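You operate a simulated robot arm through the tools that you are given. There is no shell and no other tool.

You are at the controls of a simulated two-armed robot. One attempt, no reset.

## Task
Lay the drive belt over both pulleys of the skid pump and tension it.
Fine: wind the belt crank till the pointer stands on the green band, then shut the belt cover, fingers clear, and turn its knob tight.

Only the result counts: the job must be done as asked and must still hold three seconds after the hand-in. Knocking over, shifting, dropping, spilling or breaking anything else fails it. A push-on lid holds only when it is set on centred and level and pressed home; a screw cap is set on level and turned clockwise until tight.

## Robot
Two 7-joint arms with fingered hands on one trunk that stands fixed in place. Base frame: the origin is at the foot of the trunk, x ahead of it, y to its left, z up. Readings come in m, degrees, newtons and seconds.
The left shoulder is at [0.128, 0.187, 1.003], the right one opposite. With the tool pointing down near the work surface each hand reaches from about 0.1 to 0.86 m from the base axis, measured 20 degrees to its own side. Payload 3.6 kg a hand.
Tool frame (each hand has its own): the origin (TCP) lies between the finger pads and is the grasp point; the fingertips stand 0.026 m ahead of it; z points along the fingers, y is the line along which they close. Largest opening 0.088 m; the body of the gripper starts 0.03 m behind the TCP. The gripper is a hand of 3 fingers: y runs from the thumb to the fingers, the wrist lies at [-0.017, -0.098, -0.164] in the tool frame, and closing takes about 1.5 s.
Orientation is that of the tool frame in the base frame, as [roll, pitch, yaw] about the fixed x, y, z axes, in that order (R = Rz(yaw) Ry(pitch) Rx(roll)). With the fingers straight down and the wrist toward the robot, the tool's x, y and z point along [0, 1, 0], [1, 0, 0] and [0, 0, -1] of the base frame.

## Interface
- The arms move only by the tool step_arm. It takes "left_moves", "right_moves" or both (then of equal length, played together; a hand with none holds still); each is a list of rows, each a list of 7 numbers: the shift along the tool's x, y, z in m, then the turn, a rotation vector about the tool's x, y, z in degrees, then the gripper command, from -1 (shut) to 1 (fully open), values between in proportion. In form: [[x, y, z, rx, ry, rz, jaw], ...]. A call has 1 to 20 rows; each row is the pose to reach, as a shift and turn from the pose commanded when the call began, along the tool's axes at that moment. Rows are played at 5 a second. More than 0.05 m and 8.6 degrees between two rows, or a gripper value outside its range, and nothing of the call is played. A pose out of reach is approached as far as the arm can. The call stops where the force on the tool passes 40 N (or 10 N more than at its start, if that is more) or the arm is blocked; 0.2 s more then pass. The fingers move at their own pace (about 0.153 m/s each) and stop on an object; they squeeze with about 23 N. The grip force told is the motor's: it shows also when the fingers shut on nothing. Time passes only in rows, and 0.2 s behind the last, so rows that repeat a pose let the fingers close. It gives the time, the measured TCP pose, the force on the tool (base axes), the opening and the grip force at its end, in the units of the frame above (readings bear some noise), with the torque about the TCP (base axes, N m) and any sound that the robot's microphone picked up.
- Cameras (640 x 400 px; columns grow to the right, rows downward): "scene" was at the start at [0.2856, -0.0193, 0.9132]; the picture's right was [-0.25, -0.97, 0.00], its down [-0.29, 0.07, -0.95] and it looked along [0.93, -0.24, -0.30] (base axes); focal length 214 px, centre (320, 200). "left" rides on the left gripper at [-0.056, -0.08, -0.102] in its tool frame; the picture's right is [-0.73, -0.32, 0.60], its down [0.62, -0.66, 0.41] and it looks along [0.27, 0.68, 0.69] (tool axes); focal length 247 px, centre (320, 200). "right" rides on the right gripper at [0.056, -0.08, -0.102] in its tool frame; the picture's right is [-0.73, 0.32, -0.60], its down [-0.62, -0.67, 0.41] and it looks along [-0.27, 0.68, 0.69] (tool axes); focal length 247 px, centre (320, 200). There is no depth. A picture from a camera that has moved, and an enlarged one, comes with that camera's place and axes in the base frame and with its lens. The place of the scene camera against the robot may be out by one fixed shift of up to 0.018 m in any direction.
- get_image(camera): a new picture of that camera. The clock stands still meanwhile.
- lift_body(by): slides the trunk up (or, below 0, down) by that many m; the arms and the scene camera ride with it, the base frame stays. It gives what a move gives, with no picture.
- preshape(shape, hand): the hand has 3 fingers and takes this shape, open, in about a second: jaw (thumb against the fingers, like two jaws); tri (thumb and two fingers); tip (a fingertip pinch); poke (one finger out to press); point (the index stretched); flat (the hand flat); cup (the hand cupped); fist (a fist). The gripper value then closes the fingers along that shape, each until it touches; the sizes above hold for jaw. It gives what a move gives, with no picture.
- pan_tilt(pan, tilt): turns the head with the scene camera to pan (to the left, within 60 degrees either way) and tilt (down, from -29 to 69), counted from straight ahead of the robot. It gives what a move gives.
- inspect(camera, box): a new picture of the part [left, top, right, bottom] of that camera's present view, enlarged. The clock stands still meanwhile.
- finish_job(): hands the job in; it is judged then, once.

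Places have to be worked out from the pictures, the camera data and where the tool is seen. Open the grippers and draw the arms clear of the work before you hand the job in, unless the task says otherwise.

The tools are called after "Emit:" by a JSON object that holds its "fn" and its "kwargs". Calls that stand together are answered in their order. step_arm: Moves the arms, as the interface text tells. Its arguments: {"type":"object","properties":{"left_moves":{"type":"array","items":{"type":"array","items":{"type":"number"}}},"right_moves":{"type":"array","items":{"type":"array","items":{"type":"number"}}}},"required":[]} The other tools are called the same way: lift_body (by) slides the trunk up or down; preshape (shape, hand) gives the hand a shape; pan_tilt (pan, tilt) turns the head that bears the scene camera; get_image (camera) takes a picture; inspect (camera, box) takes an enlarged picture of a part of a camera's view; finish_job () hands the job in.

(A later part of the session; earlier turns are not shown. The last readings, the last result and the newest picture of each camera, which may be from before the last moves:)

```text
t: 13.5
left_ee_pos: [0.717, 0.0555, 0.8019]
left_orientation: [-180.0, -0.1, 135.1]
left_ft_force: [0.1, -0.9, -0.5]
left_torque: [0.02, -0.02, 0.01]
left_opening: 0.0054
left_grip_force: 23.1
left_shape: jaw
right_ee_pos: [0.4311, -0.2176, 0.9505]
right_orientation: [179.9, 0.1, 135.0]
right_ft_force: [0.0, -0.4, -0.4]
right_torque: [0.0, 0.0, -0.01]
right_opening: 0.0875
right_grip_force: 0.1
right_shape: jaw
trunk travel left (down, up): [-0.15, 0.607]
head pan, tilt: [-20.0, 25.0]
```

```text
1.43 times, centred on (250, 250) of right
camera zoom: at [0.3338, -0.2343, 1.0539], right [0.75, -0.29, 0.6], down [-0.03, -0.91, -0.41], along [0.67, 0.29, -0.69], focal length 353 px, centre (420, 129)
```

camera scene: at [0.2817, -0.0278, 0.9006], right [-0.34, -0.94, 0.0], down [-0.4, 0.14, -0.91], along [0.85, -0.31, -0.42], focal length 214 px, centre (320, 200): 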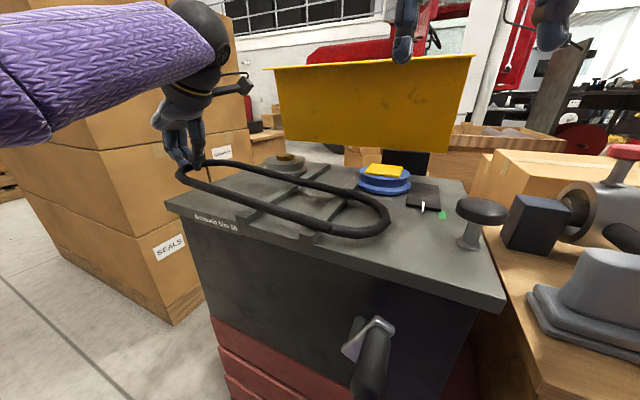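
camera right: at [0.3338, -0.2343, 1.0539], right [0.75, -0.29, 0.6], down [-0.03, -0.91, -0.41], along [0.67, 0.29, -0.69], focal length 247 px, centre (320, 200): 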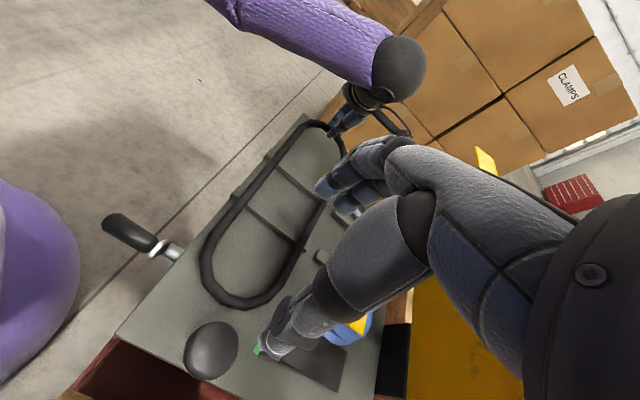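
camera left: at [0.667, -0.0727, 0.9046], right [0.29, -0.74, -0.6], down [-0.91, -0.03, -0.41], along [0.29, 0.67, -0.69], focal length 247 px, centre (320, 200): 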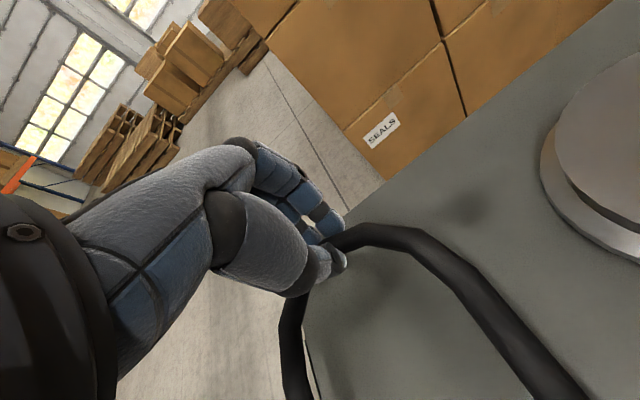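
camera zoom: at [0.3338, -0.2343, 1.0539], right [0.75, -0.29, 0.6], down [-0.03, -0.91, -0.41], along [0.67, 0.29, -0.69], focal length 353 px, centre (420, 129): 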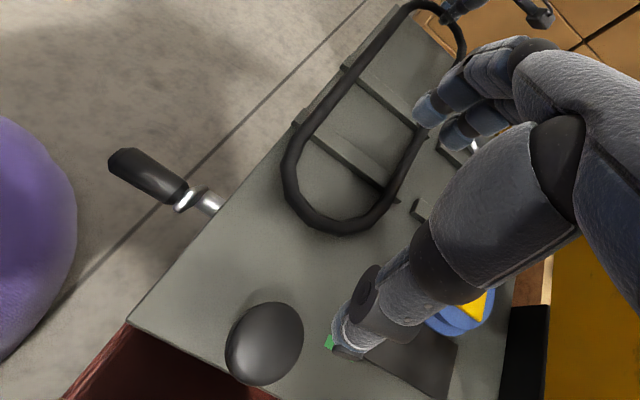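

The belt followed as a stiff loop; its near end is now at about (0.468,-0.194), clear of the knob. I lower the left hand so the belt lies flat on the ribs again and bring the right hand above the near end.

Emit:
{"fn": "step_arm", "kwargs": {"left_moves": [[0, 0, 0.006, 0, 0, 0, -1], [0, 0, 0.012, 0, 0, 0, -1], [0, 0, 0.018, 0, 0, 0, -1], [0, 0, 0.022, 0, 0, 0, -1], [0, 0, 0.022, 0, 0, 0, -1]], "right_moves": [[-0.003, 0.014, 0.03, 0, 0, 0, 1], [-0.006, 0.028, 0.06, 0, 0, 0, 1], [-0.0092, 0.043, 0.09, 0, 0, 0, 1], [-0.0092, 0.043, 0.12, 0, 0, 0, 1], [-0.0092, 0.043, 0.135, 0, 0, 0, 0.7]]}}

Emit:
{"fn": "get_image", "kwargs": {"camera": "right"}}

Emit:
{"fn": "get_image", "kwargs": {"camera": "scene"}}

```text
t: 14.7
left_ee_pos: [0.716, 0.0543, 0.7795]
left_orientation: [-179.9, -0.1, 135.2]
left_ft_force: [-0.3, -0.2, 0.7]
left_torque: [-0.04, 0.01, -0.02]
left_opening: 0.0056
left_grip_force: 23.2
left_shape: jaw
right_ee_pos: [0.4672, -0.1939, 0.8166]
right_orientation: [-179.9, 0.0, 135.2]
right_ft_force: [0.9, 1.0, 0.0]
right_torque: [0.02, -0.02, -0.02]
right_opening: 0.0751
right_grip_force: 0.0
right_shape: jaw
trunk travel left (down, up): [-0.15, 0.607]
head pan, tilt: [-20.0, 25.0]
```

```text
taken
camera right: at [0.3705, -0.2103, 0.9191], right [0.75, -0.29, 0.6], down [-0.03, -0.91, -0.41], along [0.67, 0.29, -0.69], focal length 247 px, centre (320, 200)
```

right: 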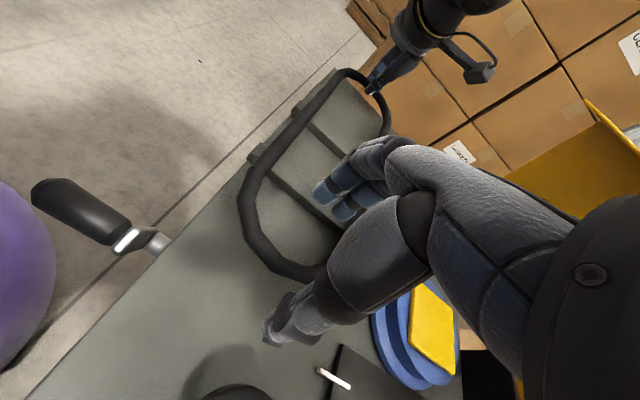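

```text
taken
camera scene: at [0.2817, -0.0278, 0.9006], right [-0.34, -0.94, 0.0], down [-0.4, 0.14, -0.91], along [0.85, -0.31, -0.42], focal length 214 px, centre (320, 200)
```

scene: 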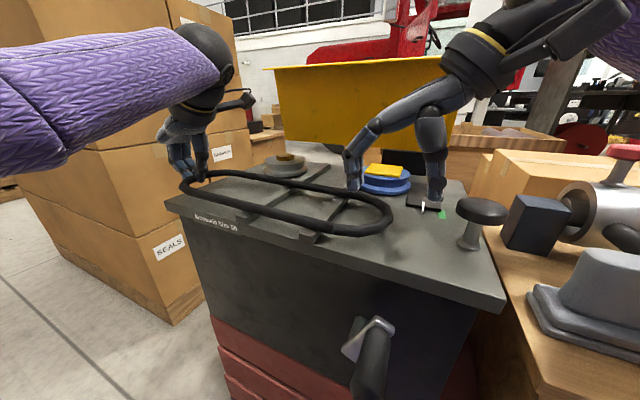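

The near end sits centred between the right thumb and fingers (expected pixel 282,266 agrees). I lower 39 mm and close the right hand.

Emit:
{"fn": "step_arm", "kwargs": {"right_moves": [[0, 0, 0.015, 0, 0, 0, 0.7], [0, 0, 0.03, 0, 0, 0, 0.7], [0, 0, 0.039, 0, 0, 0, 0.7], [0, 0, 0.039, 0, 0, 0, 0.2], [0, 0, 0.039, 0, 0, 0, -0.3], [0, 0, 0.039, 0, 0, 0, -1], [0, 0, 0.039, 0, 0, 0, -1], [0, 0, 0.039, 0, 0, 0, -1], [0, 0, 0.039, 0, 0, 0, -1], [0, 0, 0.039, 0, 0, 0, -1]]}}

Emit:
{"fn": "get_image", "kwargs": {"camera": "right"}}

Emit:
{"fn": "inspect", "kwargs": {"camera": "scene", "box": [170, 100, 490, 300]}}

```text
t: 16.9
left_ee_pos: [0.7161, 0.0545, 0.7797]
left_orientation: [-179.9, 0.0, 135.0]
left_ft_force: [-4.8, -5.2, -0.9]
left_torque: [-0.1, 0.11, -0.02]
left_opening: 0.0053
left_grip_force: 22.8
left_shape: jaw
right_ee_pos: [0.4671, -0.1934, 0.7751]
right_orientation: [-180.0, 0.0, 135.0]
right_ft_force: [3.9, 6.6, -0.3]
right_torque: [0.13, -0.05, 0.25]
right_opening: 0.0073
right_grip_force: 23.0
right_shape: jaw
trunk travel left (down, up): [-0.15, 0.607]
head pan, tilt: [-20.0, 25.0]
```

```text
taken
camera right: at [0.3705, -0.2102, 0.8804], right [0.75, -0.29, 0.6], down [-0.03, -0.91, -0.41], along [0.67, 0.29, -0.69], focal length 247 px, centre (320, 200)
```

right: 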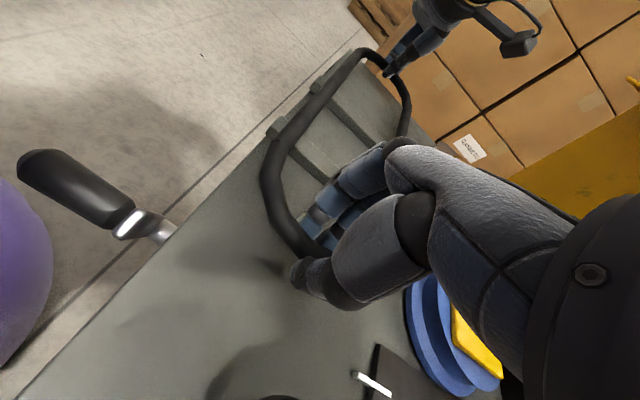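

```text
2.00 times, centred on (330, 200) of scene
camera zoom: at [0.2817, -0.0277, 0.9006], right [-0.34, -0.94, 0.0], down [-0.4, 0.14, -0.91], along [0.85, -0.31, -0.42], focal length 429 px, centre (300, 200)
```

zoom: 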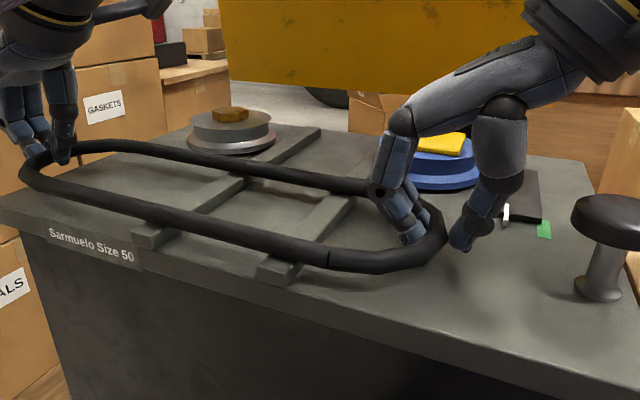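

Both ends are held (the belt is slightly stretched, about 7 N). Before carrying it I must know how far the upright cover reaches forward over the pulleys, so I enlarge it in the scene view.

Emit:
{"fn": "inspect", "kwargs": {"camera": "scene", "box": [250, 40, 490, 190]}}

Emit:
{"fn": "inspect", "kwargs": {"camera": "scene", "box": [255, 120, 355, 182]}}

Emit:
{"fn": "inspect", "kwargs": {"camera": "scene", "box": [390, 110, 490, 172]}}

Emit:
{"fn": "inspect", "kwargs": {"camera": "right", "box": [400, 100, 640, 400]}}

```text
2.67 times, centred on (370, 115) of scene
camera zoom: at [0.2817, -0.0277, 0.9006], right [-0.34, -0.94, 0.0], down [-0.4, 0.14, -0.91], along [0.85, -0.31, -0.42], focal length 572 px, centre (187, 427)
```

zoom: 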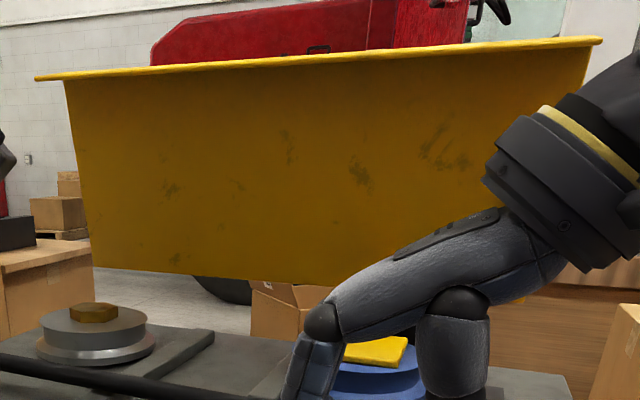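

```text
6.40 times, centred on (305, 151) of scene
camera zoom: at [0.2817, -0.0277, 0.9006], right [-0.34, -0.94, 0.0], down [-0.4, 0.14, -0.91], along [0.85, -0.31, -0.42], focal length 1373 px, centre (416, 514)
```

zoom: 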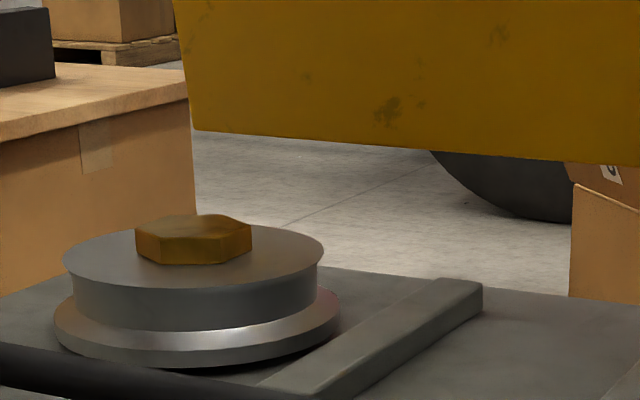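

```text
6.40 times, centred on (440, 141) of scene
camera zoom: at [0.2817, -0.0277, 0.9006], right [-0.34, -0.94, 0.0], down [-0.4, 0.14, -0.91], along [0.85, -0.31, -0.42], focal length 1373 px, centre (-448, 578)
```

zoom: 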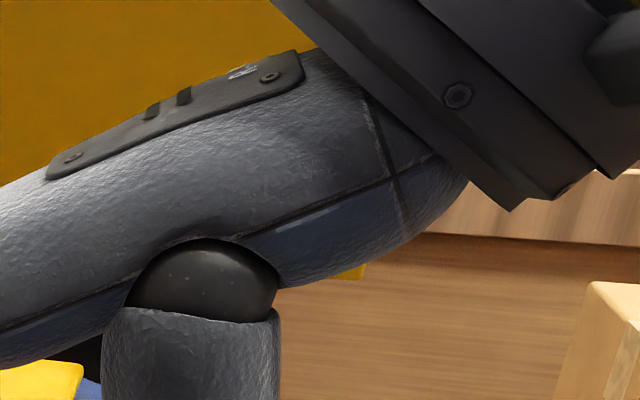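

```text
1.33 times, centred on (520, 250) of right
camera zoom: at [0.3705, -0.2102, 0.8804], right [0.75, -0.29, 0.6], down [-0.03, -0.91, -0.41], along [0.67, 0.29, -0.69], focal length 329 px, centre (53, 133)
```

zoom: 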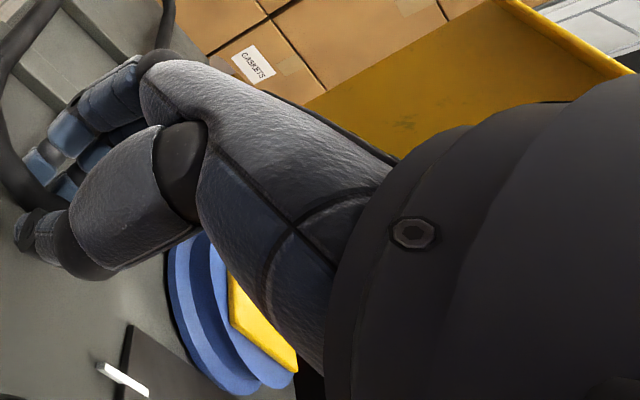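

The cover is an L-plate: its lip reaches forward to about B-line 0.65 at z≈0.96, so upright wrists would hit it above the pulleys; I'll carry the belt with both hands tilted 20° (fingers pointing to the back). First I lift the belt, relax it a little and tilt both hands together.

Emit:
{"fn": "step_arm", "kwargs": {"left_moves": [[0, 0, -0.015, 0, 0, 0, -1], [0, 0, -0.03, 0, 0, 0, -1], [0, 0, -0.045, 0, -4, 0, -1], [0, 0, -0.055, 0, -8, 0, -1], [0, 0, -0.055, 0, -12, 0, -1], [0, 0, -0.055, 0, -16, 0, -1], [0, 0, -0.055, 0, -20, 0, -1], [0, 0, -0.055, 0, -20, 0, -1]], "right_moves": [[0, 0.002, -0.015, 0, 0, 0, -1], [0, 0.004, -0.03, 0, 0, 0, -1], [0, 0.004, -0.045, 0, -4, 0, -1], [0, 0.004, -0.055, 0, -8, 0, -1], [0, 0.004, -0.055, 0, -12, 0, -1], [0, 0.004, -0.055, 0, -16, 0, -1], [0, 0.004, -0.055, 0, -20, 0, -1], [0, 0.004, -0.055, 0, -20, 0, -1]]}}

Emit:
{"fn": "get_image", "kwargs": {"camera": "scene"}}

Emit:
{"fn": "get_image", "kwargs": {"camera": "right"}}

Emit:
{"fn": "get_image", "kwargs": {"camera": "left"}}

```text
t: 18.7
left_ee_pos: [0.717, 0.056, 0.8363]
left_orientation: [-179.9, 19.9, 135.1]
left_ft_force: [3.7, 4.0, 0.0]
left_torque: [0.06, -0.07, 0.04]
left_opening: 0.0055
left_grip_force: 22.6
left_shape: jaw
right_ee_pos: [0.4697, -0.1905, 0.833]
right_orientation: [-179.9, 20.1, 135.2]
right_ft_force: [-3.5, -3.2, -0.9]
right_torque: [-0.11, 0.12, 0.15]
right_opening: 0.0078
right_grip_force: 22.7
right_shape: jaw
trunk travel left (down, up): [-0.15, 0.607]
head pan, tilt: [-20.0, 25.0]
```

```text
taken
camera scene: at [0.2818, -0.0277, 0.9006], right [-0.34, -0.94, 0.0], down [-0.4, 0.14, -0.91], along [0.85, -0.31, -0.42], focal length 214 px, centre (320, 200)
```

scene: 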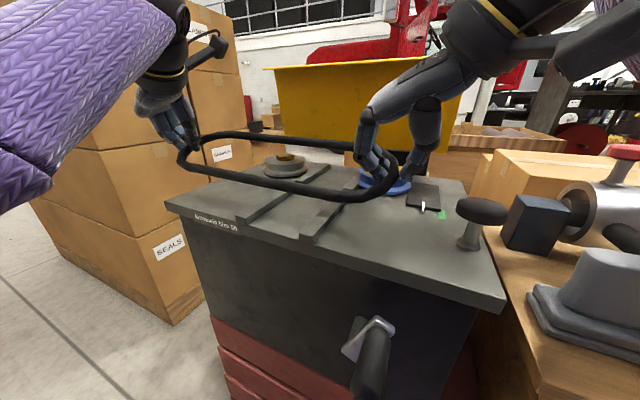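

```text
taken
camera right: at [0.3511, -0.185, 0.9095], right [0.57, -0.12, 0.81], down [0.05, -0.98, -0.17], along [0.82, 0.13, -0.55], focal length 247 px, centre (320, 200)
```

right: 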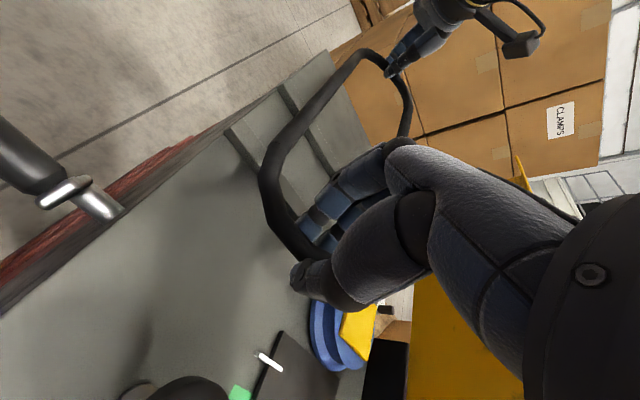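

```text
taken
camera left: at [0.6714, -0.0135, 0.9507], right [0.41, -0.86, -0.31], down [-0.79, -0.16, -0.6], along [0.46, 0.49, -0.74], focal length 247 px, centre (320, 200)
```

left: 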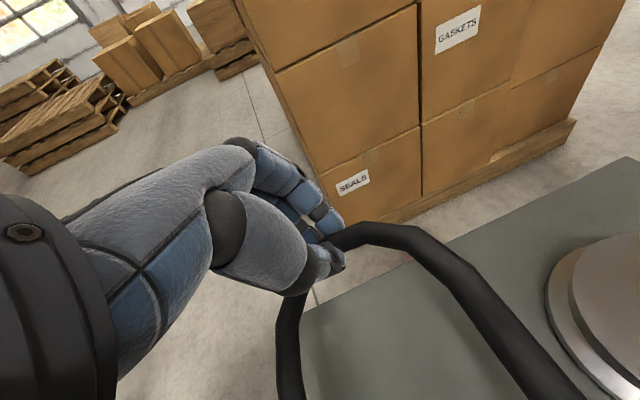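

The belt hangs as a stiff, level-ended loop with its back strand raised. I tilt 5° more, lower to a belt-axis height of 0.79 and move toward the pulleys in a first part, then check.

Emit:
{"fn": "step_arm", "kwargs": {"left_moves": [[-0.0154, -0.009, 0.0162, 0, -2.5, 0, -1], [-0.0308, -0.018, 0.0325, 0, -5, 0, -1], [-0.0458, -0.027, 0.0496, 0, -5, 0, -1], [-0.0599, -0.0354, 0.0548, 0, -5, 0, -1], [-0.0787, -0.0354, 0.0616, 0, -5, 0, -1], [-0.0787, -0.0354, 0.0616, 0, -5, 0, -1]], "right_moves": [[-0.0157, -0.009, 0.0153, 0, -2.5, 0, -1], [-0.0314, -0.018, 0.0306, 0, -5, 0, -1], [-0.0468, -0.027, 0.0468, 0, -5, 0, -1], [-0.0609, -0.0354, 0.052, 0, -5, 0, -1], [-0.0797, -0.0354, 0.0588, 0, -5, 0, -1], [-0.0797, -0.0354, 0.0588, 0, -5, 0, -1]]}}

Emit:
{"fn": "get_image", "kwargs": {"camera": "scene"}}

Emit:
{"fn": "get_image", "kwargs": {"camera": "right"}}

Emit:
{"fn": "get_image", "kwargs": {"camera": "left"}}

```text
t: 20.1
left_ee_pos: [0.758, -0.0363, 0.8043]
left_orientation: [-179.8, 24.9, 135.1]
left_ft_force: [3.6, 2.4, 0.3]
left_torque: [0.08, -0.06, 0.02]
left_opening: 0.0055
left_grip_force: 22.5
left_shape: jaw
right_ee_pos: [0.5119, -0.2826, 0.8035]
right_orientation: [-179.8, 25.0, 135.1]
right_ft_force: [-3.0, -3.3, -0.8]
right_torque: [-0.11, 0.11, 0.15]
right_opening: 0.0076
right_grip_force: 23.0
right_shape: jaw
trunk travel left (down, up): [-0.15, 0.607]
head pan, tilt: [-20.0, 25.0]
```

```text
taken
camera scene: at [0.2818, -0.0279, 0.9005], right [-0.34, -0.94, 0.0], down [-0.4, 0.14, -0.91], along [0.85, -0.31, -0.42], focal length 214 px, centre (320, 200)
```

scene: 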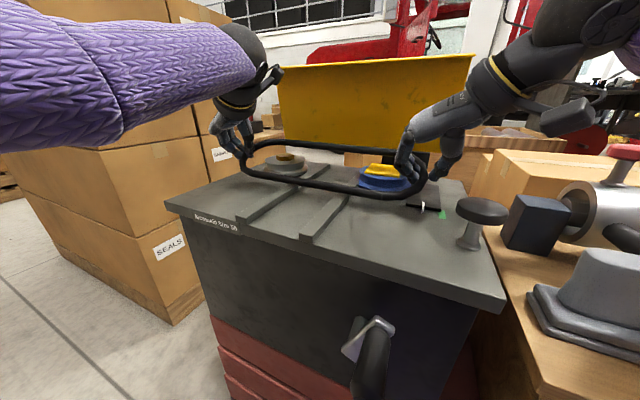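

```text
taken
camera right: at [0.3891, -0.2728, 0.8736], right [0.52, -0.07, 0.85], down [0.05, -0.99, -0.11], along [0.85, 0.1, -0.51], focal length 247 px, centre (320, 200)
```

right: 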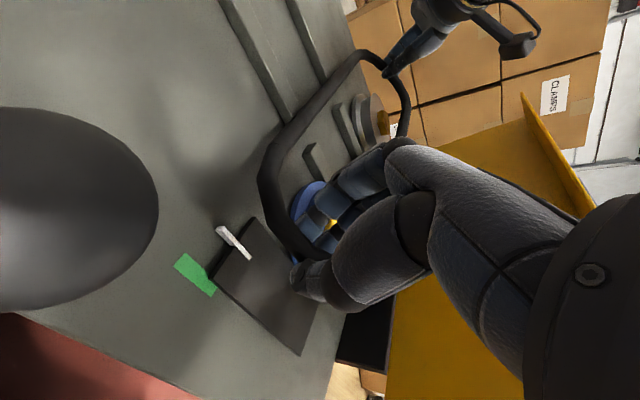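

```text
taken
camera left: at [0.7062, -0.0988, 0.9208], right [0.43, -0.87, -0.23], down [-0.75, -0.2, -0.64], along [0.51, 0.44, -0.74], focal length 247 px, centre (320, 200)
```

left: 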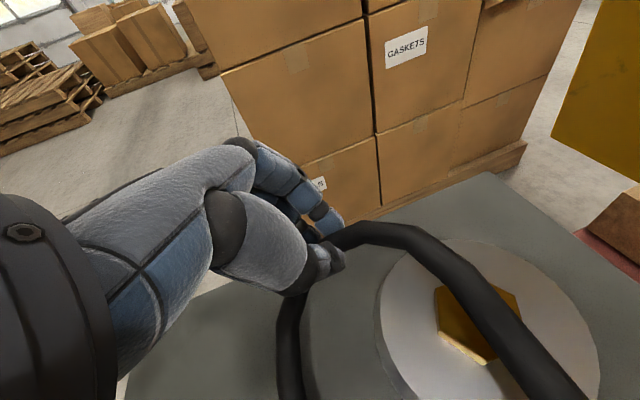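

All is clear: both ends hang level and the grey pulley is coming under the loop. I move the remaining 50 mm toward the back so the loop surrounds both pulleys, then look.

Emit:
{"fn": "step_arm", "kwargs": {"left_moves": [[-0.0163, 0, 0.0076, 0, 0, 0, -1], [-0.0326, 0, 0.0152, 0, 0, 0, -1], [-0.0444, 0, 0.0207, 0, 0, 0, -1], [-0.0444, 0, 0.0207, 0, 0, 0, -1]], "right_moves": [[-0.0163, 0, 0.0076, 0, 0, 0, -1], [-0.0326, 0, 0.0152, 0, 0, 0, -1], [-0.0444, 0, 0.0207, 0, 0, 0, -1], [-0.0444, 0, 0.0207, 0, 0, 0, -1]]}}

Emit:
{"fn": "get_image", "kwargs": {"camera": "scene"}}

Emit:
{"fn": "inspect", "kwargs": {"camera": "scene", "box": [210, 110, 450, 230]}}

Emit:
{"fn": "get_image", "kwargs": {"camera": "right"}}

Emit:
{"fn": "get_image", "kwargs": {"camera": "left"}}

```text
t: 21.1
left_ee_pos: [0.7636, -0.0438, 0.8038]
left_orientation: [-179.9, 25.0, 135.1]
left_ft_force: [-1.3, -3.8, -0.3]
left_torque: [-0.09, 0.02, 0.15]
left_opening: 0.0053
left_grip_force: 23.4
left_shape: jaw
left hand out of reach, approached as far as the arm can: row 1, 2, 3, 4
right_ee_pos: [0.5467, -0.3176, 0.8024]
right_orientation: [180.0, 24.8, 135.2]
right_ft_force: [0.7, 2.9, -1.6]
right_torque: [-0.06, 0.08, 0.32]
right_opening: 0.0078
right_grip_force: 23.0
right_shape: jaw
trunk travel left (down, up): [-0.15, 0.607]
head pan, tilt: [-20.0, 25.0]
```

```text
taken
camera scene: at [0.2818, -0.0278, 0.9006], right [-0.34, -0.94, 0.0], down [-0.4, 0.14, -0.91], along [0.85, -0.31, -0.42], focal length 214 px, centre (320, 200)
```

scene: 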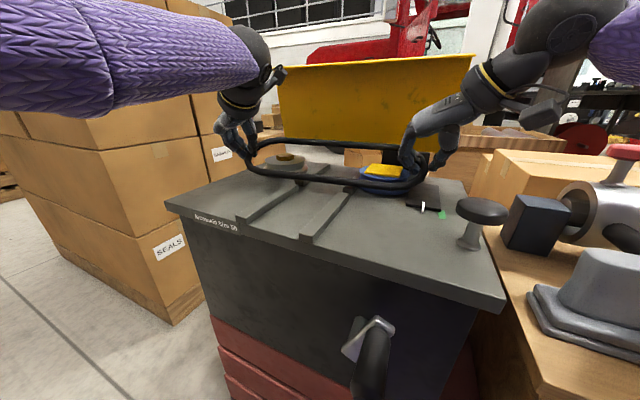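

```text
2.67 times, centred on (330, 170) of scene
camera zoom: at [0.2818, -0.0278, 0.9006], right [-0.34, -0.94, 0.0], down [-0.4, 0.14, -0.91], along [0.85, -0.31, -0.42], focal length 572 px, centre (293, 280)
```

zoom: 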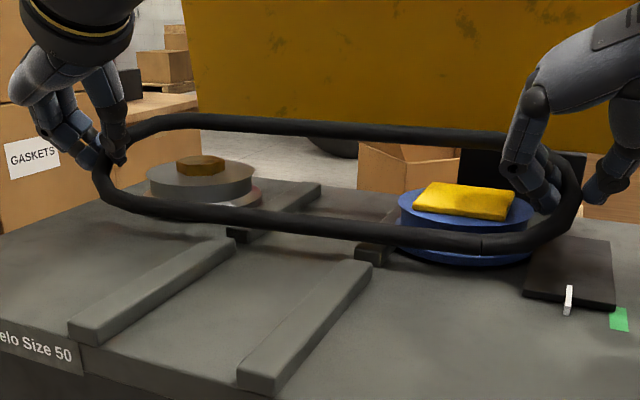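

```text
taken
camera right: at [0.4238, -0.307, 0.8735], right [0.52, -0.07, 0.85], down [0.06, -0.99, -0.11], along [0.85, 0.1, -0.51], focal length 247 px, centre (320, 200)
```

right: 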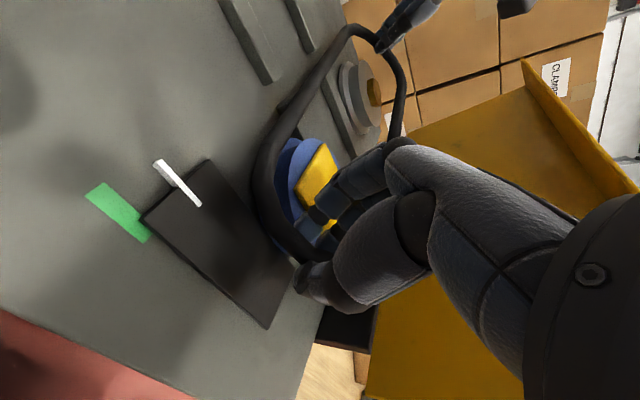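

```text
taken
camera left: at [0.712, -0.1058, 0.9211], right [0.42, -0.88, -0.23], down [-0.75, -0.19, -0.63], along [0.51, 0.44, -0.74], focal length 247 px, centre (320, 200)
```

left: 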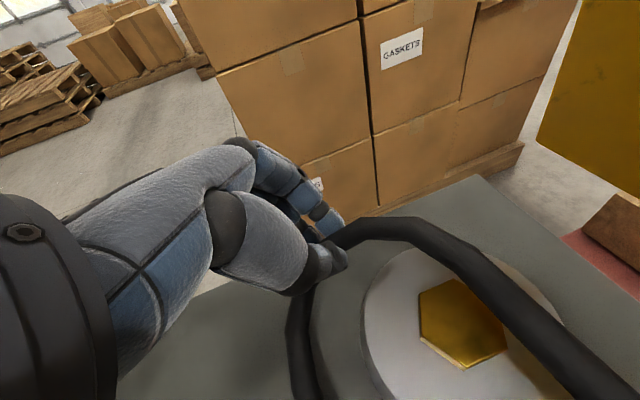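

The left arm ran out of reach 4 cm short (stuck at B≈0.571) while the right one arrived; a steeper tilt brings the left wrist closer to its shoulder. First I step both hands back 2 cm to see from where the left arm's command counts.

Emit:
{"fn": "step_arm", "kwargs": {"left_moves": [[0.0091, 0, -0.0042, 0, 0, 0, -1], [0.0181, 0, -0.0085, 0, 0, 0, -1]], "right_moves": [[0.0091, 0, -0.0042, 0, 0, 0, -1], [0.0181, 0, -0.0085, 0, 0, 0, -1]]}}

```text
t: 21.7
left_ee_pos: [0.7497, -0.0284, 0.8037]
left_orientation: [-179.9, 25.0, 135.1]
left_ft_force: [-3.0, -4.7, 0.3]
left_torque: [-0.17, 0.09, 0.12]
left_opening: 0.0048
left_grip_force: 22.8
left_shape: jaw
right_ee_pos: [0.5318, -0.3027, 0.8034]
right_orientation: [179.9, 25.0, 135.1]
right_ft_force: [2.2, 4.4, -1.1]
right_torque: [-0.02, 0.03, 0.36]
right_opening: 0.008
right_grip_force: 23.0
right_shape: jaw
trunk travel left (down, up): [-0.15, 0.607]
head pan, tilt: [-20.0, 25.0]
```

The command counts from the reached pose. I bring the right hand level with the left again and tilt both to 45°, raising slightly.

Emit:
{"fn": "step_arm", "kwargs": {"left_moves": [[0, 0, 0, 0, 0, 0, -1], [0, 0, 0, 0, 0, 0, -1], [-0.0023, 0, -0.0049, 0, -6.7, 0, -1], [-0.0046, 0, -0.0098, 0, -13.4, 0, -1], [-0.0069, 0, -0.0148, 0, -20, 0, -1], [-0.0069, 0, -0.0148, 0, -20, 0, -1]], "right_moves": [[0.0181, 0, -0.0085, 0, 0, 0, -1], [0.0363, 0, -0.0169, 0, 0, 0, -1], [0.034, 0, -0.0218, 0, -6.7, 0, -1], [0.0317, 0, -0.0267, 0, -13.4, 0, -1], [0.0294, 0, -0.0317, 0, -20, 0, -1], [0.0294, 0, -0.0317, 0, -20, 0, -1]]}}

Emit:
{"fn": "get_image", "kwargs": {"camera": "scene"}}

Emit:
{"fn": "get_image", "kwargs": {"camera": "left"}}

Emit:
{"fn": "get_image", "kwargs": {"camera": "right"}}

```text
t: 23.1
left_ee_pos: [0.7504, -0.0276, 0.8202]
left_orientation: [-179.9, 45.0, 135.3]
left_ft_force: [5.3, 4.1, -0.4]
left_torque: [0.03, -0.04, 0.09]
left_opening: 0.0051
left_grip_force: 22.9
left_shape: jaw
right_ee_pos: [0.5064, -0.2763, 0.8199]
right_orientation: [-179.9, 45.1, 135.1]
right_ft_force: [-4.4, -3.4, -1.0]
right_torque: [-0.14, 0.16, 0.02]
right_opening: 0.0075
right_grip_force: 23.3
right_shape: jaw
trunk travel left (down, up): [-0.15, 0.607]
head pan, tilt: [-20.0, 25.0]
```

```text
taken
camera scene: at [0.2818, -0.0278, 0.9006], right [-0.34, -0.94, 0.0], down [-0.4, 0.14, -0.91], along [0.85, -0.31, -0.42], focal length 214 px, centre (320, 200)
```

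scene: 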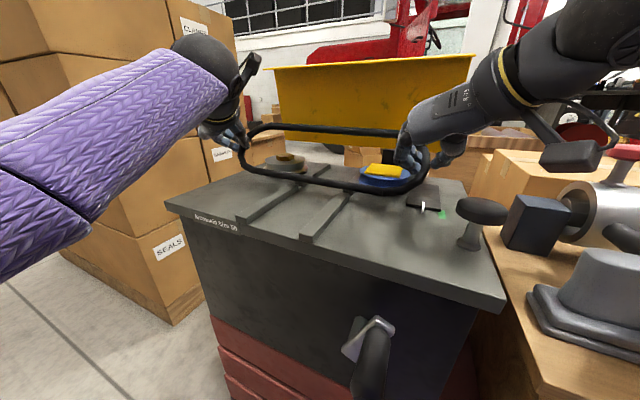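

```text
taken
camera left: at [0.6699, -0.0616, 0.9328], right [0.44, -0.89, 0.1], down [-0.57, -0.37, -0.73], along [0.69, 0.27, -0.67], focal length 247 px, centre (320, 200)
```

left: 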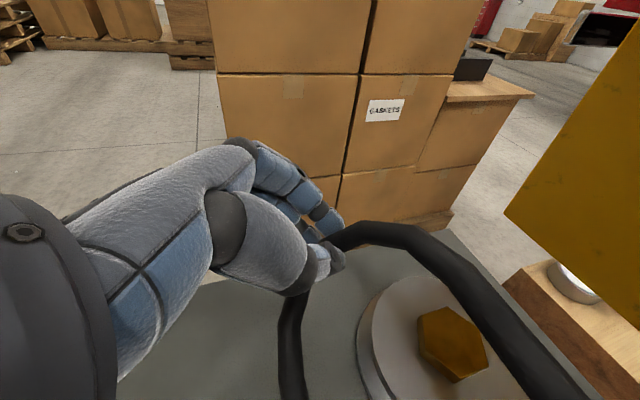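

```text
taken
camera right: at [0.3701, -0.2523, 0.8529], right [0.29, 0.16, 0.94], down [0.05, -0.99, 0.15], along [0.95, 0.0, -0.3], focal length 247 px, centre (320, 200)
```

right: 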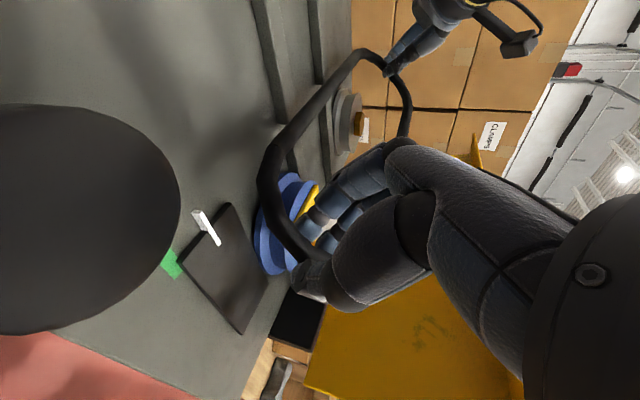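

Both hands are level at 45° tilt. Now I move in the remaining 48 mm (left) and 45 mm (right) toward the back.

Emit:
{"fn": "step_arm", "kwargs": {"left_moves": [[-0.0113, 0, 0.0113, 0, 0, 0, -1], [-0.0226, 0, 0.0226, 0, 0, 0, -1], [-0.0339, 0, 0.0339, 0, 0, 0, -1], [-0.0339, 0, 0.0339, 0, 0, 0, -1]], "right_moves": [[-0.0105, 0, 0.0105, 0, 0, 0, -1], [-0.021, 0, 0.021, 0, 0, 0, -1], [-0.0315, 0, 0.0315, 0, 0, 0, -1], [-0.0315, 0, 0.0315, 0, 0, 0, -1]]}}

Emit:
{"fn": "inspect", "kwargs": {"camera": "scene", "box": [210, 100, 470, 230]}}

Emit:
{"fn": "get_image", "kwargs": {"camera": "left"}}

Emit:
{"fn": "get_image", "kwargs": {"camera": "right"}}

```text
t: 24.1
left_ee_pos: [0.7827, -0.0623, 0.8184]
left_orientation: [-179.9, 44.9, 135.4]
left_ft_force: [-3.3, 7.3, -3.7]
left_torque: [0.18, 0.18, 0.05]
left_opening: 0.0054
left_grip_force: 22.8
left_shape: jaw
right_ee_pos: [0.5365, -0.3069, 0.8198]
right_orientation: [-179.8, 45.0, 135.1]
right_ft_force: [-3.6, -1.7, -1.7]
right_torque: [-0.04, 0.25, 0.06]
right_opening: 0.0076
right_grip_force: 22.5
right_shape: jaw
trunk travel left (down, up): [-0.15, 0.607]
head pan, tilt: [-20.0, 25.0]
```

```text
2.46 times, centred on (340, 165) of scene
camera zoom: at [0.2818, -0.0274, 0.9005], right [-0.34, -0.94, 0.0], down [-0.4, 0.14, -0.91], along [0.85, -0.31, -0.42], focal length 528 px, centre (271, 286)
```

zoom: 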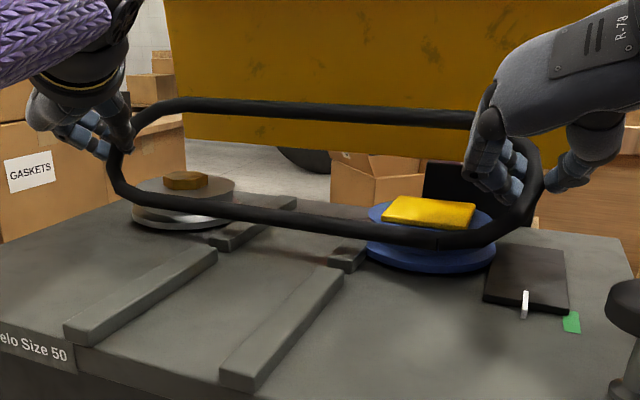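

```text
taken
camera left: at [0.7037, -0.0957, 0.931], right [0.44, -0.89, 0.09], down [-0.58, -0.36, -0.73], along [0.68, 0.27, -0.68], focal length 247 px, centre (320, 200)
```

left: 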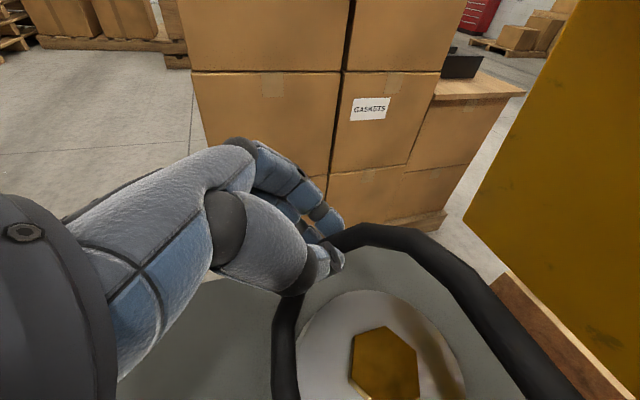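

```text
taken
camera right: at [0.3997, -0.2833, 0.8536], right [0.29, 0.16, 0.94], down [0.05, -0.99, 0.15], along [0.95, 0.0, -0.3], focal length 247 px, centre (320, 200)
```

right: 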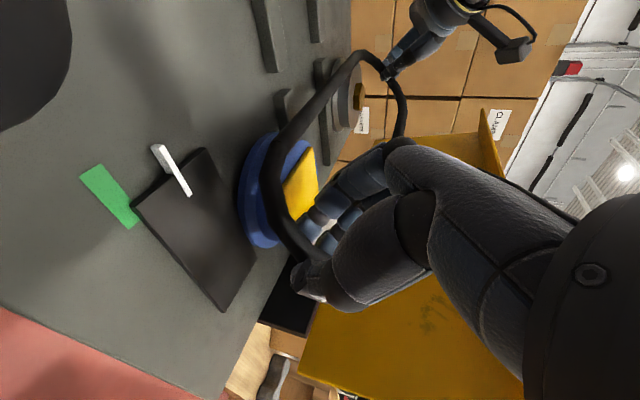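

The left wrench (about 8 N toward the front) shows that the front strand now bears against the front of the grey pulley, as planned. I lower both 7 mm so the front strand sits below the flange tops, then look again.

Emit:
{"fn": "step_arm", "kwargs": {"left_moves": [[0.0028, 0, 0.0021, 0, 0, 0, -1], [0.0057, 0, 0.0042, 0, 0, 0, -1], [0.0057, 0, 0.0042, 0, 0, 0, -1]], "right_moves": [[0.0025, 0, 0.0025, 0, 0, 0, -1], [0.005, 0, 0.005, 0, 0, 0, -1], [0.005, 0, 0.005, 0, 0, 0, -1]]}}

Emit:
{"fn": "inspect", "kwargs": {"camera": "scene", "box": [230, 120, 350, 195]}}

Emit:
{"fn": "inspect", "kwargs": {"camera": "scene", "box": [340, 140, 460, 215]}}

Emit:
{"fn": "inspect", "kwargs": {"camera": "right", "box": [220, 30, 420, 280]}}

Emit:
{"fn": "inspect", "kwargs": {"camera": "left", "box": [240, 180, 560, 400]}}

```text
t: 24.9
left_ee_pos: [0.7838, -0.0619, 0.8154]
left_orientation: [179.9, 45.1, 135.0]
left_ft_force: [0.9, 4.1, 1.1]
left_torque: [0.07, 0.0, 0.05]
left_opening: 0.0053
left_grip_force: 22.8
left_shape: jaw
right_ee_pos: [0.5358, -0.3059, 0.8135]
right_orientation: [-179.9, 45.1, 135.1]
right_ft_force: [-2.7, -2.4, -1.2]
right_torque: [-0.08, 0.2, 0.05]
right_opening: 0.0075
right_grip_force: 22.9
right_shape: jaw
trunk travel left (down, up): [-0.15, 0.607]
head pan, tilt: [-20.0, 25.0]
```

```text
5.33 times, centred on (290, 158) of scene
camera zoom: at [0.2815, -0.0277, 0.9007], right [-0.34, -0.94, 0.0], down [-0.4, 0.14, -0.91], along [0.85, -0.31, -0.42], focal length 1144 px, centre (480, 427)
```

zoom: 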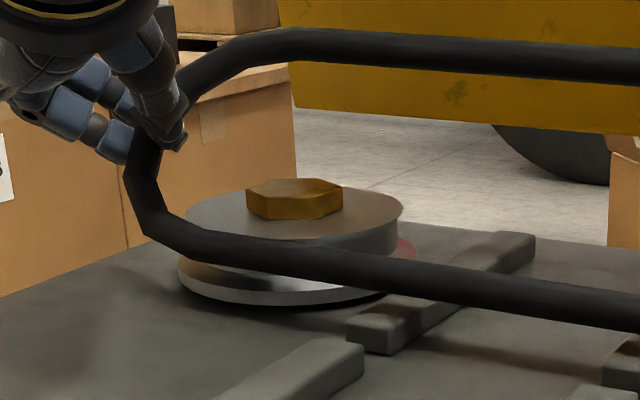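

```text
5.33 times, centred on (400, 178) of scene
camera zoom: at [0.2815, -0.0277, 0.9007], right [-0.34, -0.94, 0.0], down [-0.4, 0.14, -0.91], along [0.85, -0.31, -0.42], focal length 1144 px, centre (-107, 320)
```

zoom: 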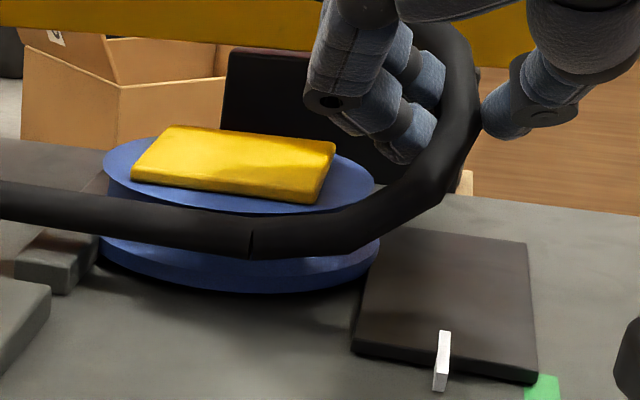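

```text
1.60 times, centred on (320, 155) of right
camera zoom: at [0.3997, -0.2837, 0.8471], right [0.29, 0.16, 0.94], down [0.05, -0.99, 0.15], along [0.96, 0.0, -0.3], focal length 395 px, centre (320, 272)
```

zoom: 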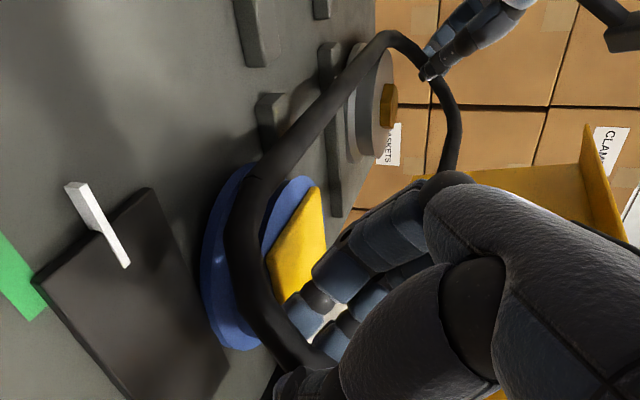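

```text
1.82 times, centred on (400, 290) of left
camera zoom: at [0.7027, -0.0956, 0.927], right [0.44, -0.89, 0.1], down [-0.58, -0.37, -0.73], along [0.69, 0.27, -0.67], focal length 449 px, centre (174, 36)
```

zoom: 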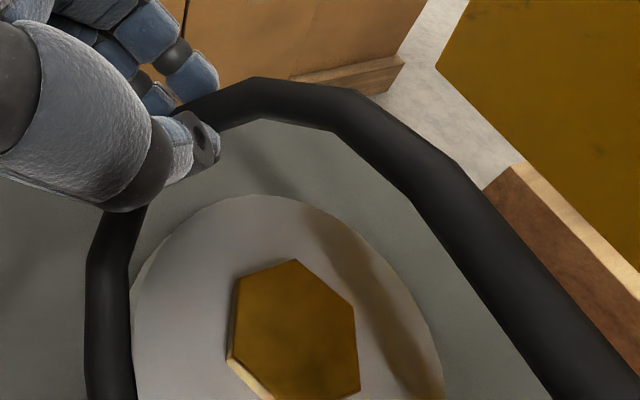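

The front strand now lies just in front of both pulleys between flange heights, and the back strand is raised above them. I let go with the left hand (small opening) and withdraw it along its fingers.

Emit:
{"fn": "step_arm", "kwargs": {"left_moves": [[0, 0, 0, 0, 0, 0, -0.7], [0, 0, 0, 0, 0, 0, -0.4], [0, 0, 0, 0, 0, 0, -0.2], [0, 0, -0.01, 0, 0, 0, -0.1], [0, 0, -0.03, 0, 0, 0, -0.1], [0, 0, -0.05, 0, 0, 0, -0.1], [0, 0, -0.075, 0, 0, 0, -0.1], [0, 0, -0.1, 0, 0, 0, 0]]}}

Emit:
{"fn": "inspect", "kwargs": {"camera": "scene", "box": [210, 100, 470, 230]}}

Emit:
{"fn": "get_image", "kwargs": {"camera": "left"}}

Emit:
{"fn": "get_image", "kwargs": {"camera": "right"}}

```text
t: 26.7
left_ee_pos: [0.7334, -0.0117, 0.8838]
left_orientation: [180.0, 44.9, 135.1]
left_ft_force: [-0.5, 0.3, 0.7]
left_torque: [-0.04, 0.0, -0.02]
left_opening: 0.0434
left_grip_force: 0.2
left_shape: jaw
right_ee_pos: [0.5366, -0.3069, 0.8137]
right_orientation: [180.0, 45.0, 135.1]
right_ft_force: [-0.5, -0.6, -0.8]
right_torque: [-0.09, 0.12, 0.12]
right_opening: 0.0076
right_grip_force: 22.8
right_shape: jaw
trunk travel left (down, up): [-0.15, 0.607]
head pan, tilt: [-20.0, 25.0]
```

```text
2.46 times, centred on (340, 165) of scene
camera zoom: at [0.2817, -0.0277, 0.9006], right [-0.34, -0.94, 0.0], down [-0.4, 0.14, -0.91], along [0.85, -0.31, -0.42], focal length 528 px, centre (271, 286)
```

zoom: 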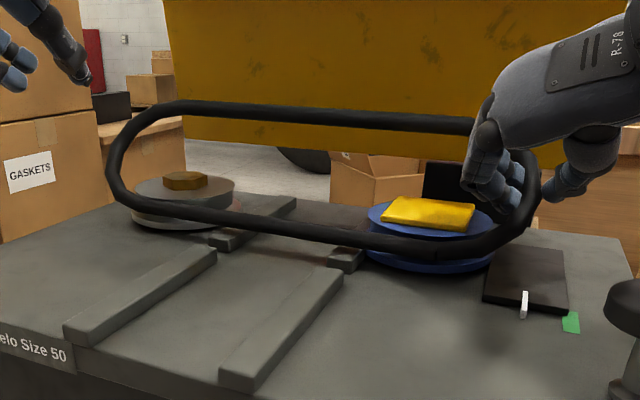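

```text
taken
camera left: at [0.6522, -0.0457, 0.9963], right [0.44, -0.89, 0.09], down [-0.58, -0.36, -0.73], along [0.69, 0.27, -0.68], focal length 247 px, centre (320, 200)
```

left: 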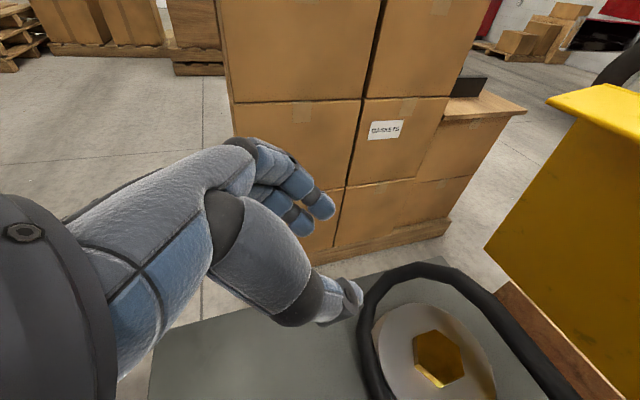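

```text
taken
camera right: at [0.3998, -0.2837, 0.8469], right [0.29, 0.16, 0.94], down [0.05, -0.99, 0.15], along [0.95, 0.0, -0.3], focal length 247 px, centre (320, 200)
```

right: 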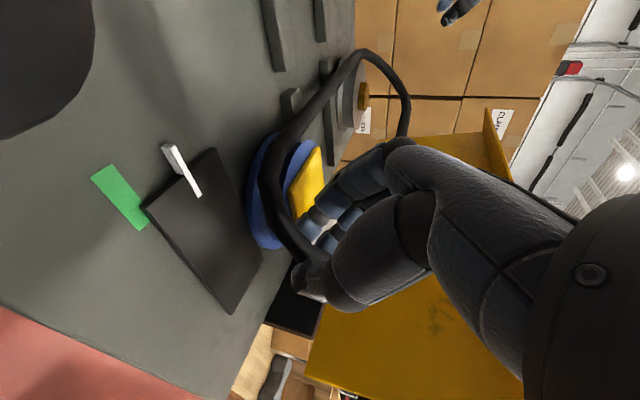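

The belt holds its shape even held at one end only. With the right hand alone I now lay it down, turning about the front strand from 45° to 20° tilt and shifting 3 mm toward the near end.

Emit:
{"fn": "step_arm", "kwargs": {"right_moves": [[-0.002, -0.001, 0.0093, 0, 7.5, 0, -1], [-0.0028, -0.002, 0.0165, 0, 15, 0, -1], [-0.0028, -0.003, 0.0213, 0, 20, 0, -1], [-0.0024, -0.0035, 0.026, 0, 25, 0, -1], [-0.0024, -0.0035, 0.026, 0, 25, 0, -1]]}}

Emit:
{"fn": "inspect", "kwargs": {"camera": "scene", "box": [210, 100, 470, 230]}}

Emit:
{"fn": "get_image", "kwargs": {"camera": "right"}}

Emit:
{"fn": "inspect", "kwargs": {"camera": "left", "box": [320, 220, 600, 400]}}

```text
t: 27.9
left_ee_pos: [0.7329, -0.013, 0.8836]
left_orientation: [-179.9, 44.9, 135.1]
left_ft_force: [-0.5, 0.3, 0.0]
left_torque: [-0.01, 0.03, 0.0]
left_opening: 0.0434
left_grip_force: 0.0
left_shape: jaw
right_ee_pos: [0.5478, -0.3226, 0.7963]
right_orientation: [179.9, 20.0, 135.0]
right_ft_force: [-0.2, 0.2, -0.6]
right_torque: [-0.01, 0.05, 0.2]
right_opening: 0.0074
right_grip_force: 22.6
right_shape: jaw
trunk travel left (down, up): [-0.15, 0.607]
head pan, tilt: [-20.0, 25.0]
```

```text
2.46 times, centred on (340, 165) of scene
camera zoom: at [0.2817, -0.0278, 0.9006], right [-0.34, -0.94, 0.0], down [-0.4, 0.14, -0.91], along [0.85, -0.31, -0.42], focal length 528 px, centre (271, 286)
```

zoom: 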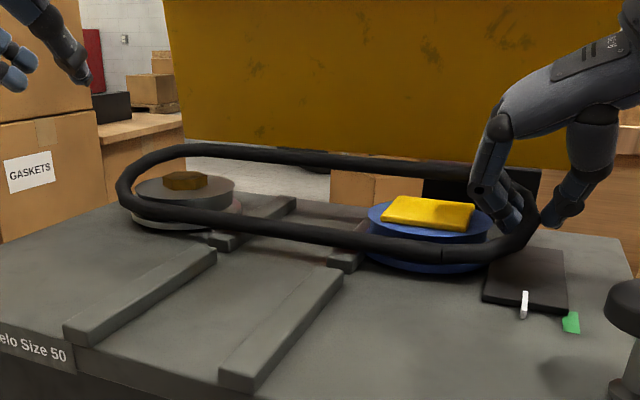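

```text
taken
camera right: at [0.4289, -0.3173, 0.8744], right [0.57, -0.12, 0.81], down [0.05, -0.98, -0.17], along [0.82, 0.14, -0.56], focal length 247 px, centre (320, 200)
```

right: 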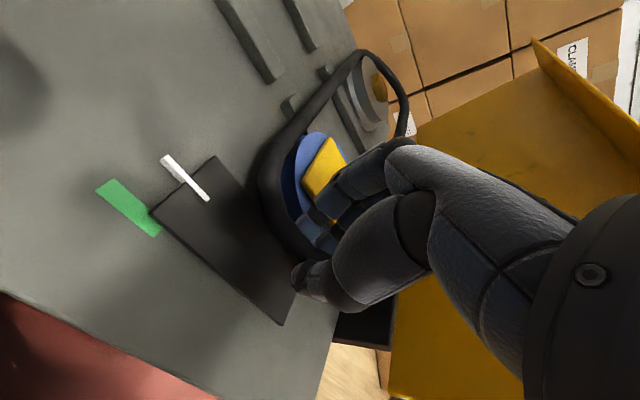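

```text
2.22 times, centred on (460, 310) of left
camera zoom: at [0.6524, -0.0459, 0.9964], right [0.44, -0.89, 0.1], down [-0.58, -0.36, -0.73], along [0.69, 0.27, -0.68], focal length 549 px, centre (9, -44)
```

zoom: 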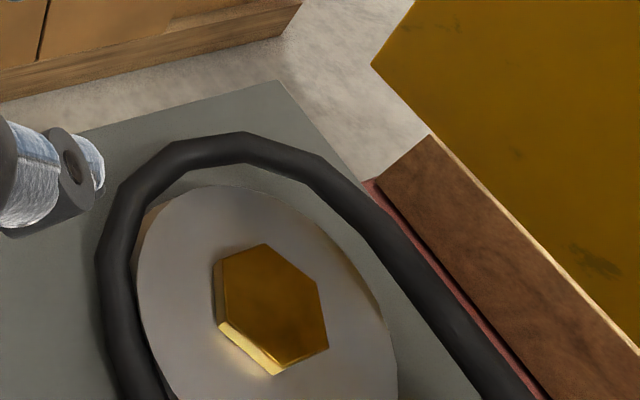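

The loop surrounds both pulleys from above with clearance. I lay it nearly flat (5° tilt), lower it, and check before letting go.

Emit:
{"fn": "step_arm", "kwargs": {"right_moves": [[-0.003, 0, 0.0063, 0, 7, 0, -1], [-0.0034, 0, 0.0095, 0, 11, 0, -1], [-0.0036, 0, 0.0125, 0, 15, 0, -1], [-0.0036, 0, 0.0125, 0, 15, 0, -1]]}}

Emit:
{"fn": "inspect", "kwargs": {"camera": "scene", "box": [210, 100, 470, 230]}}

Emit:
{"fn": "inspect", "kwargs": {"camera": "right", "box": [180, 20, 440, 330]}}

Emit:
{"fn": "inspect", "kwargs": {"camera": "left", "box": [320, 220, 600, 400]}}

```text
t: 28.9
left_ee_pos: [0.7342, -0.0124, 0.8838]
left_orientation: [-180.0, 44.9, 135.2]
left_ft_force: [0.0, 0.0, 0.2]
left_torque: [0.03, 0.02, -0.02]
left_opening: 0.0436
left_grip_force: 0.1
left_shape: jaw
right_ee_pos: [0.5528, -0.3292, 0.786]
right_orientation: [-180.0, 5.1, 135.1]
right_ft_force: [0.7, 0.2, -1.1]
right_torque: [-0.02, 0.09, 0.12]
right_opening: 0.0072
right_grip_force: 23.1
right_shape: jaw
trunk travel left (down, up): [-0.15, 0.607]
head pan, tilt: [-20.0, 25.0]
```

```text
2.46 times, centred on (340, 165) of scene
camera zoom: at [0.2817, -0.0278, 0.9006], right [-0.34, -0.94, 0.0], down [-0.4, 0.14, -0.91], along [0.85, -0.31, -0.42], focal length 528 px, centre (271, 286)
```

zoom: 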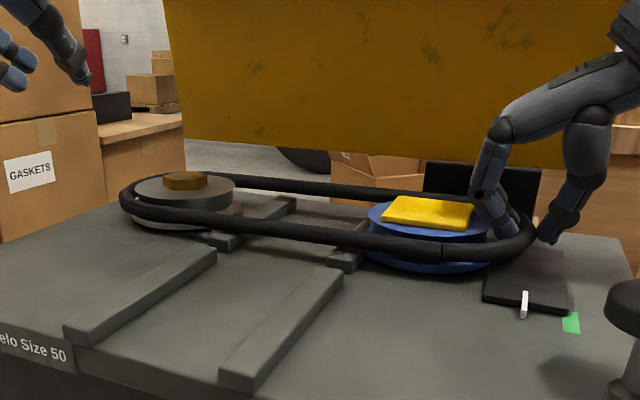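

```text
1.29 times, centred on (310, 175) of right
camera zoom: at [0.4506, -0.3387, 0.8838], right [0.71, -0.25, 0.66], down [0.0, -0.93, -0.36], along [0.71, 0.25, -0.66], focal length 319 px, centre (333, 232)
```

zoom: 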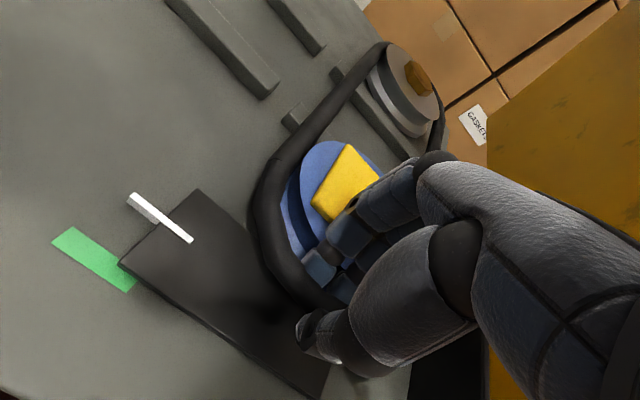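

```text
2.22 times, centred on (460, 310) of left
camera zoom: at [0.6525, -0.0459, 0.9963], right [0.44, -0.89, 0.1], down [-0.58, -0.36, -0.73], along [0.69, 0.27, -0.68], focal length 549 px, centre (9, -44)
```

zoom: 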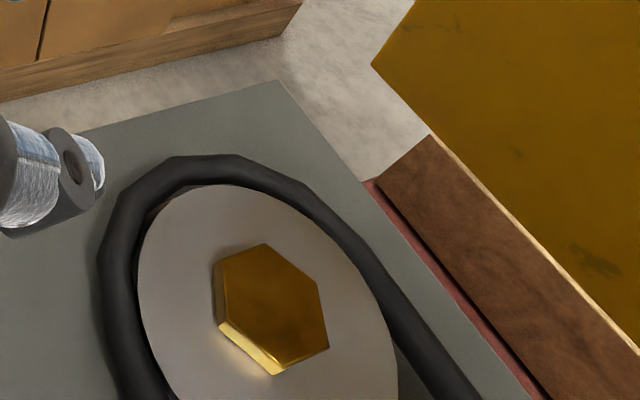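

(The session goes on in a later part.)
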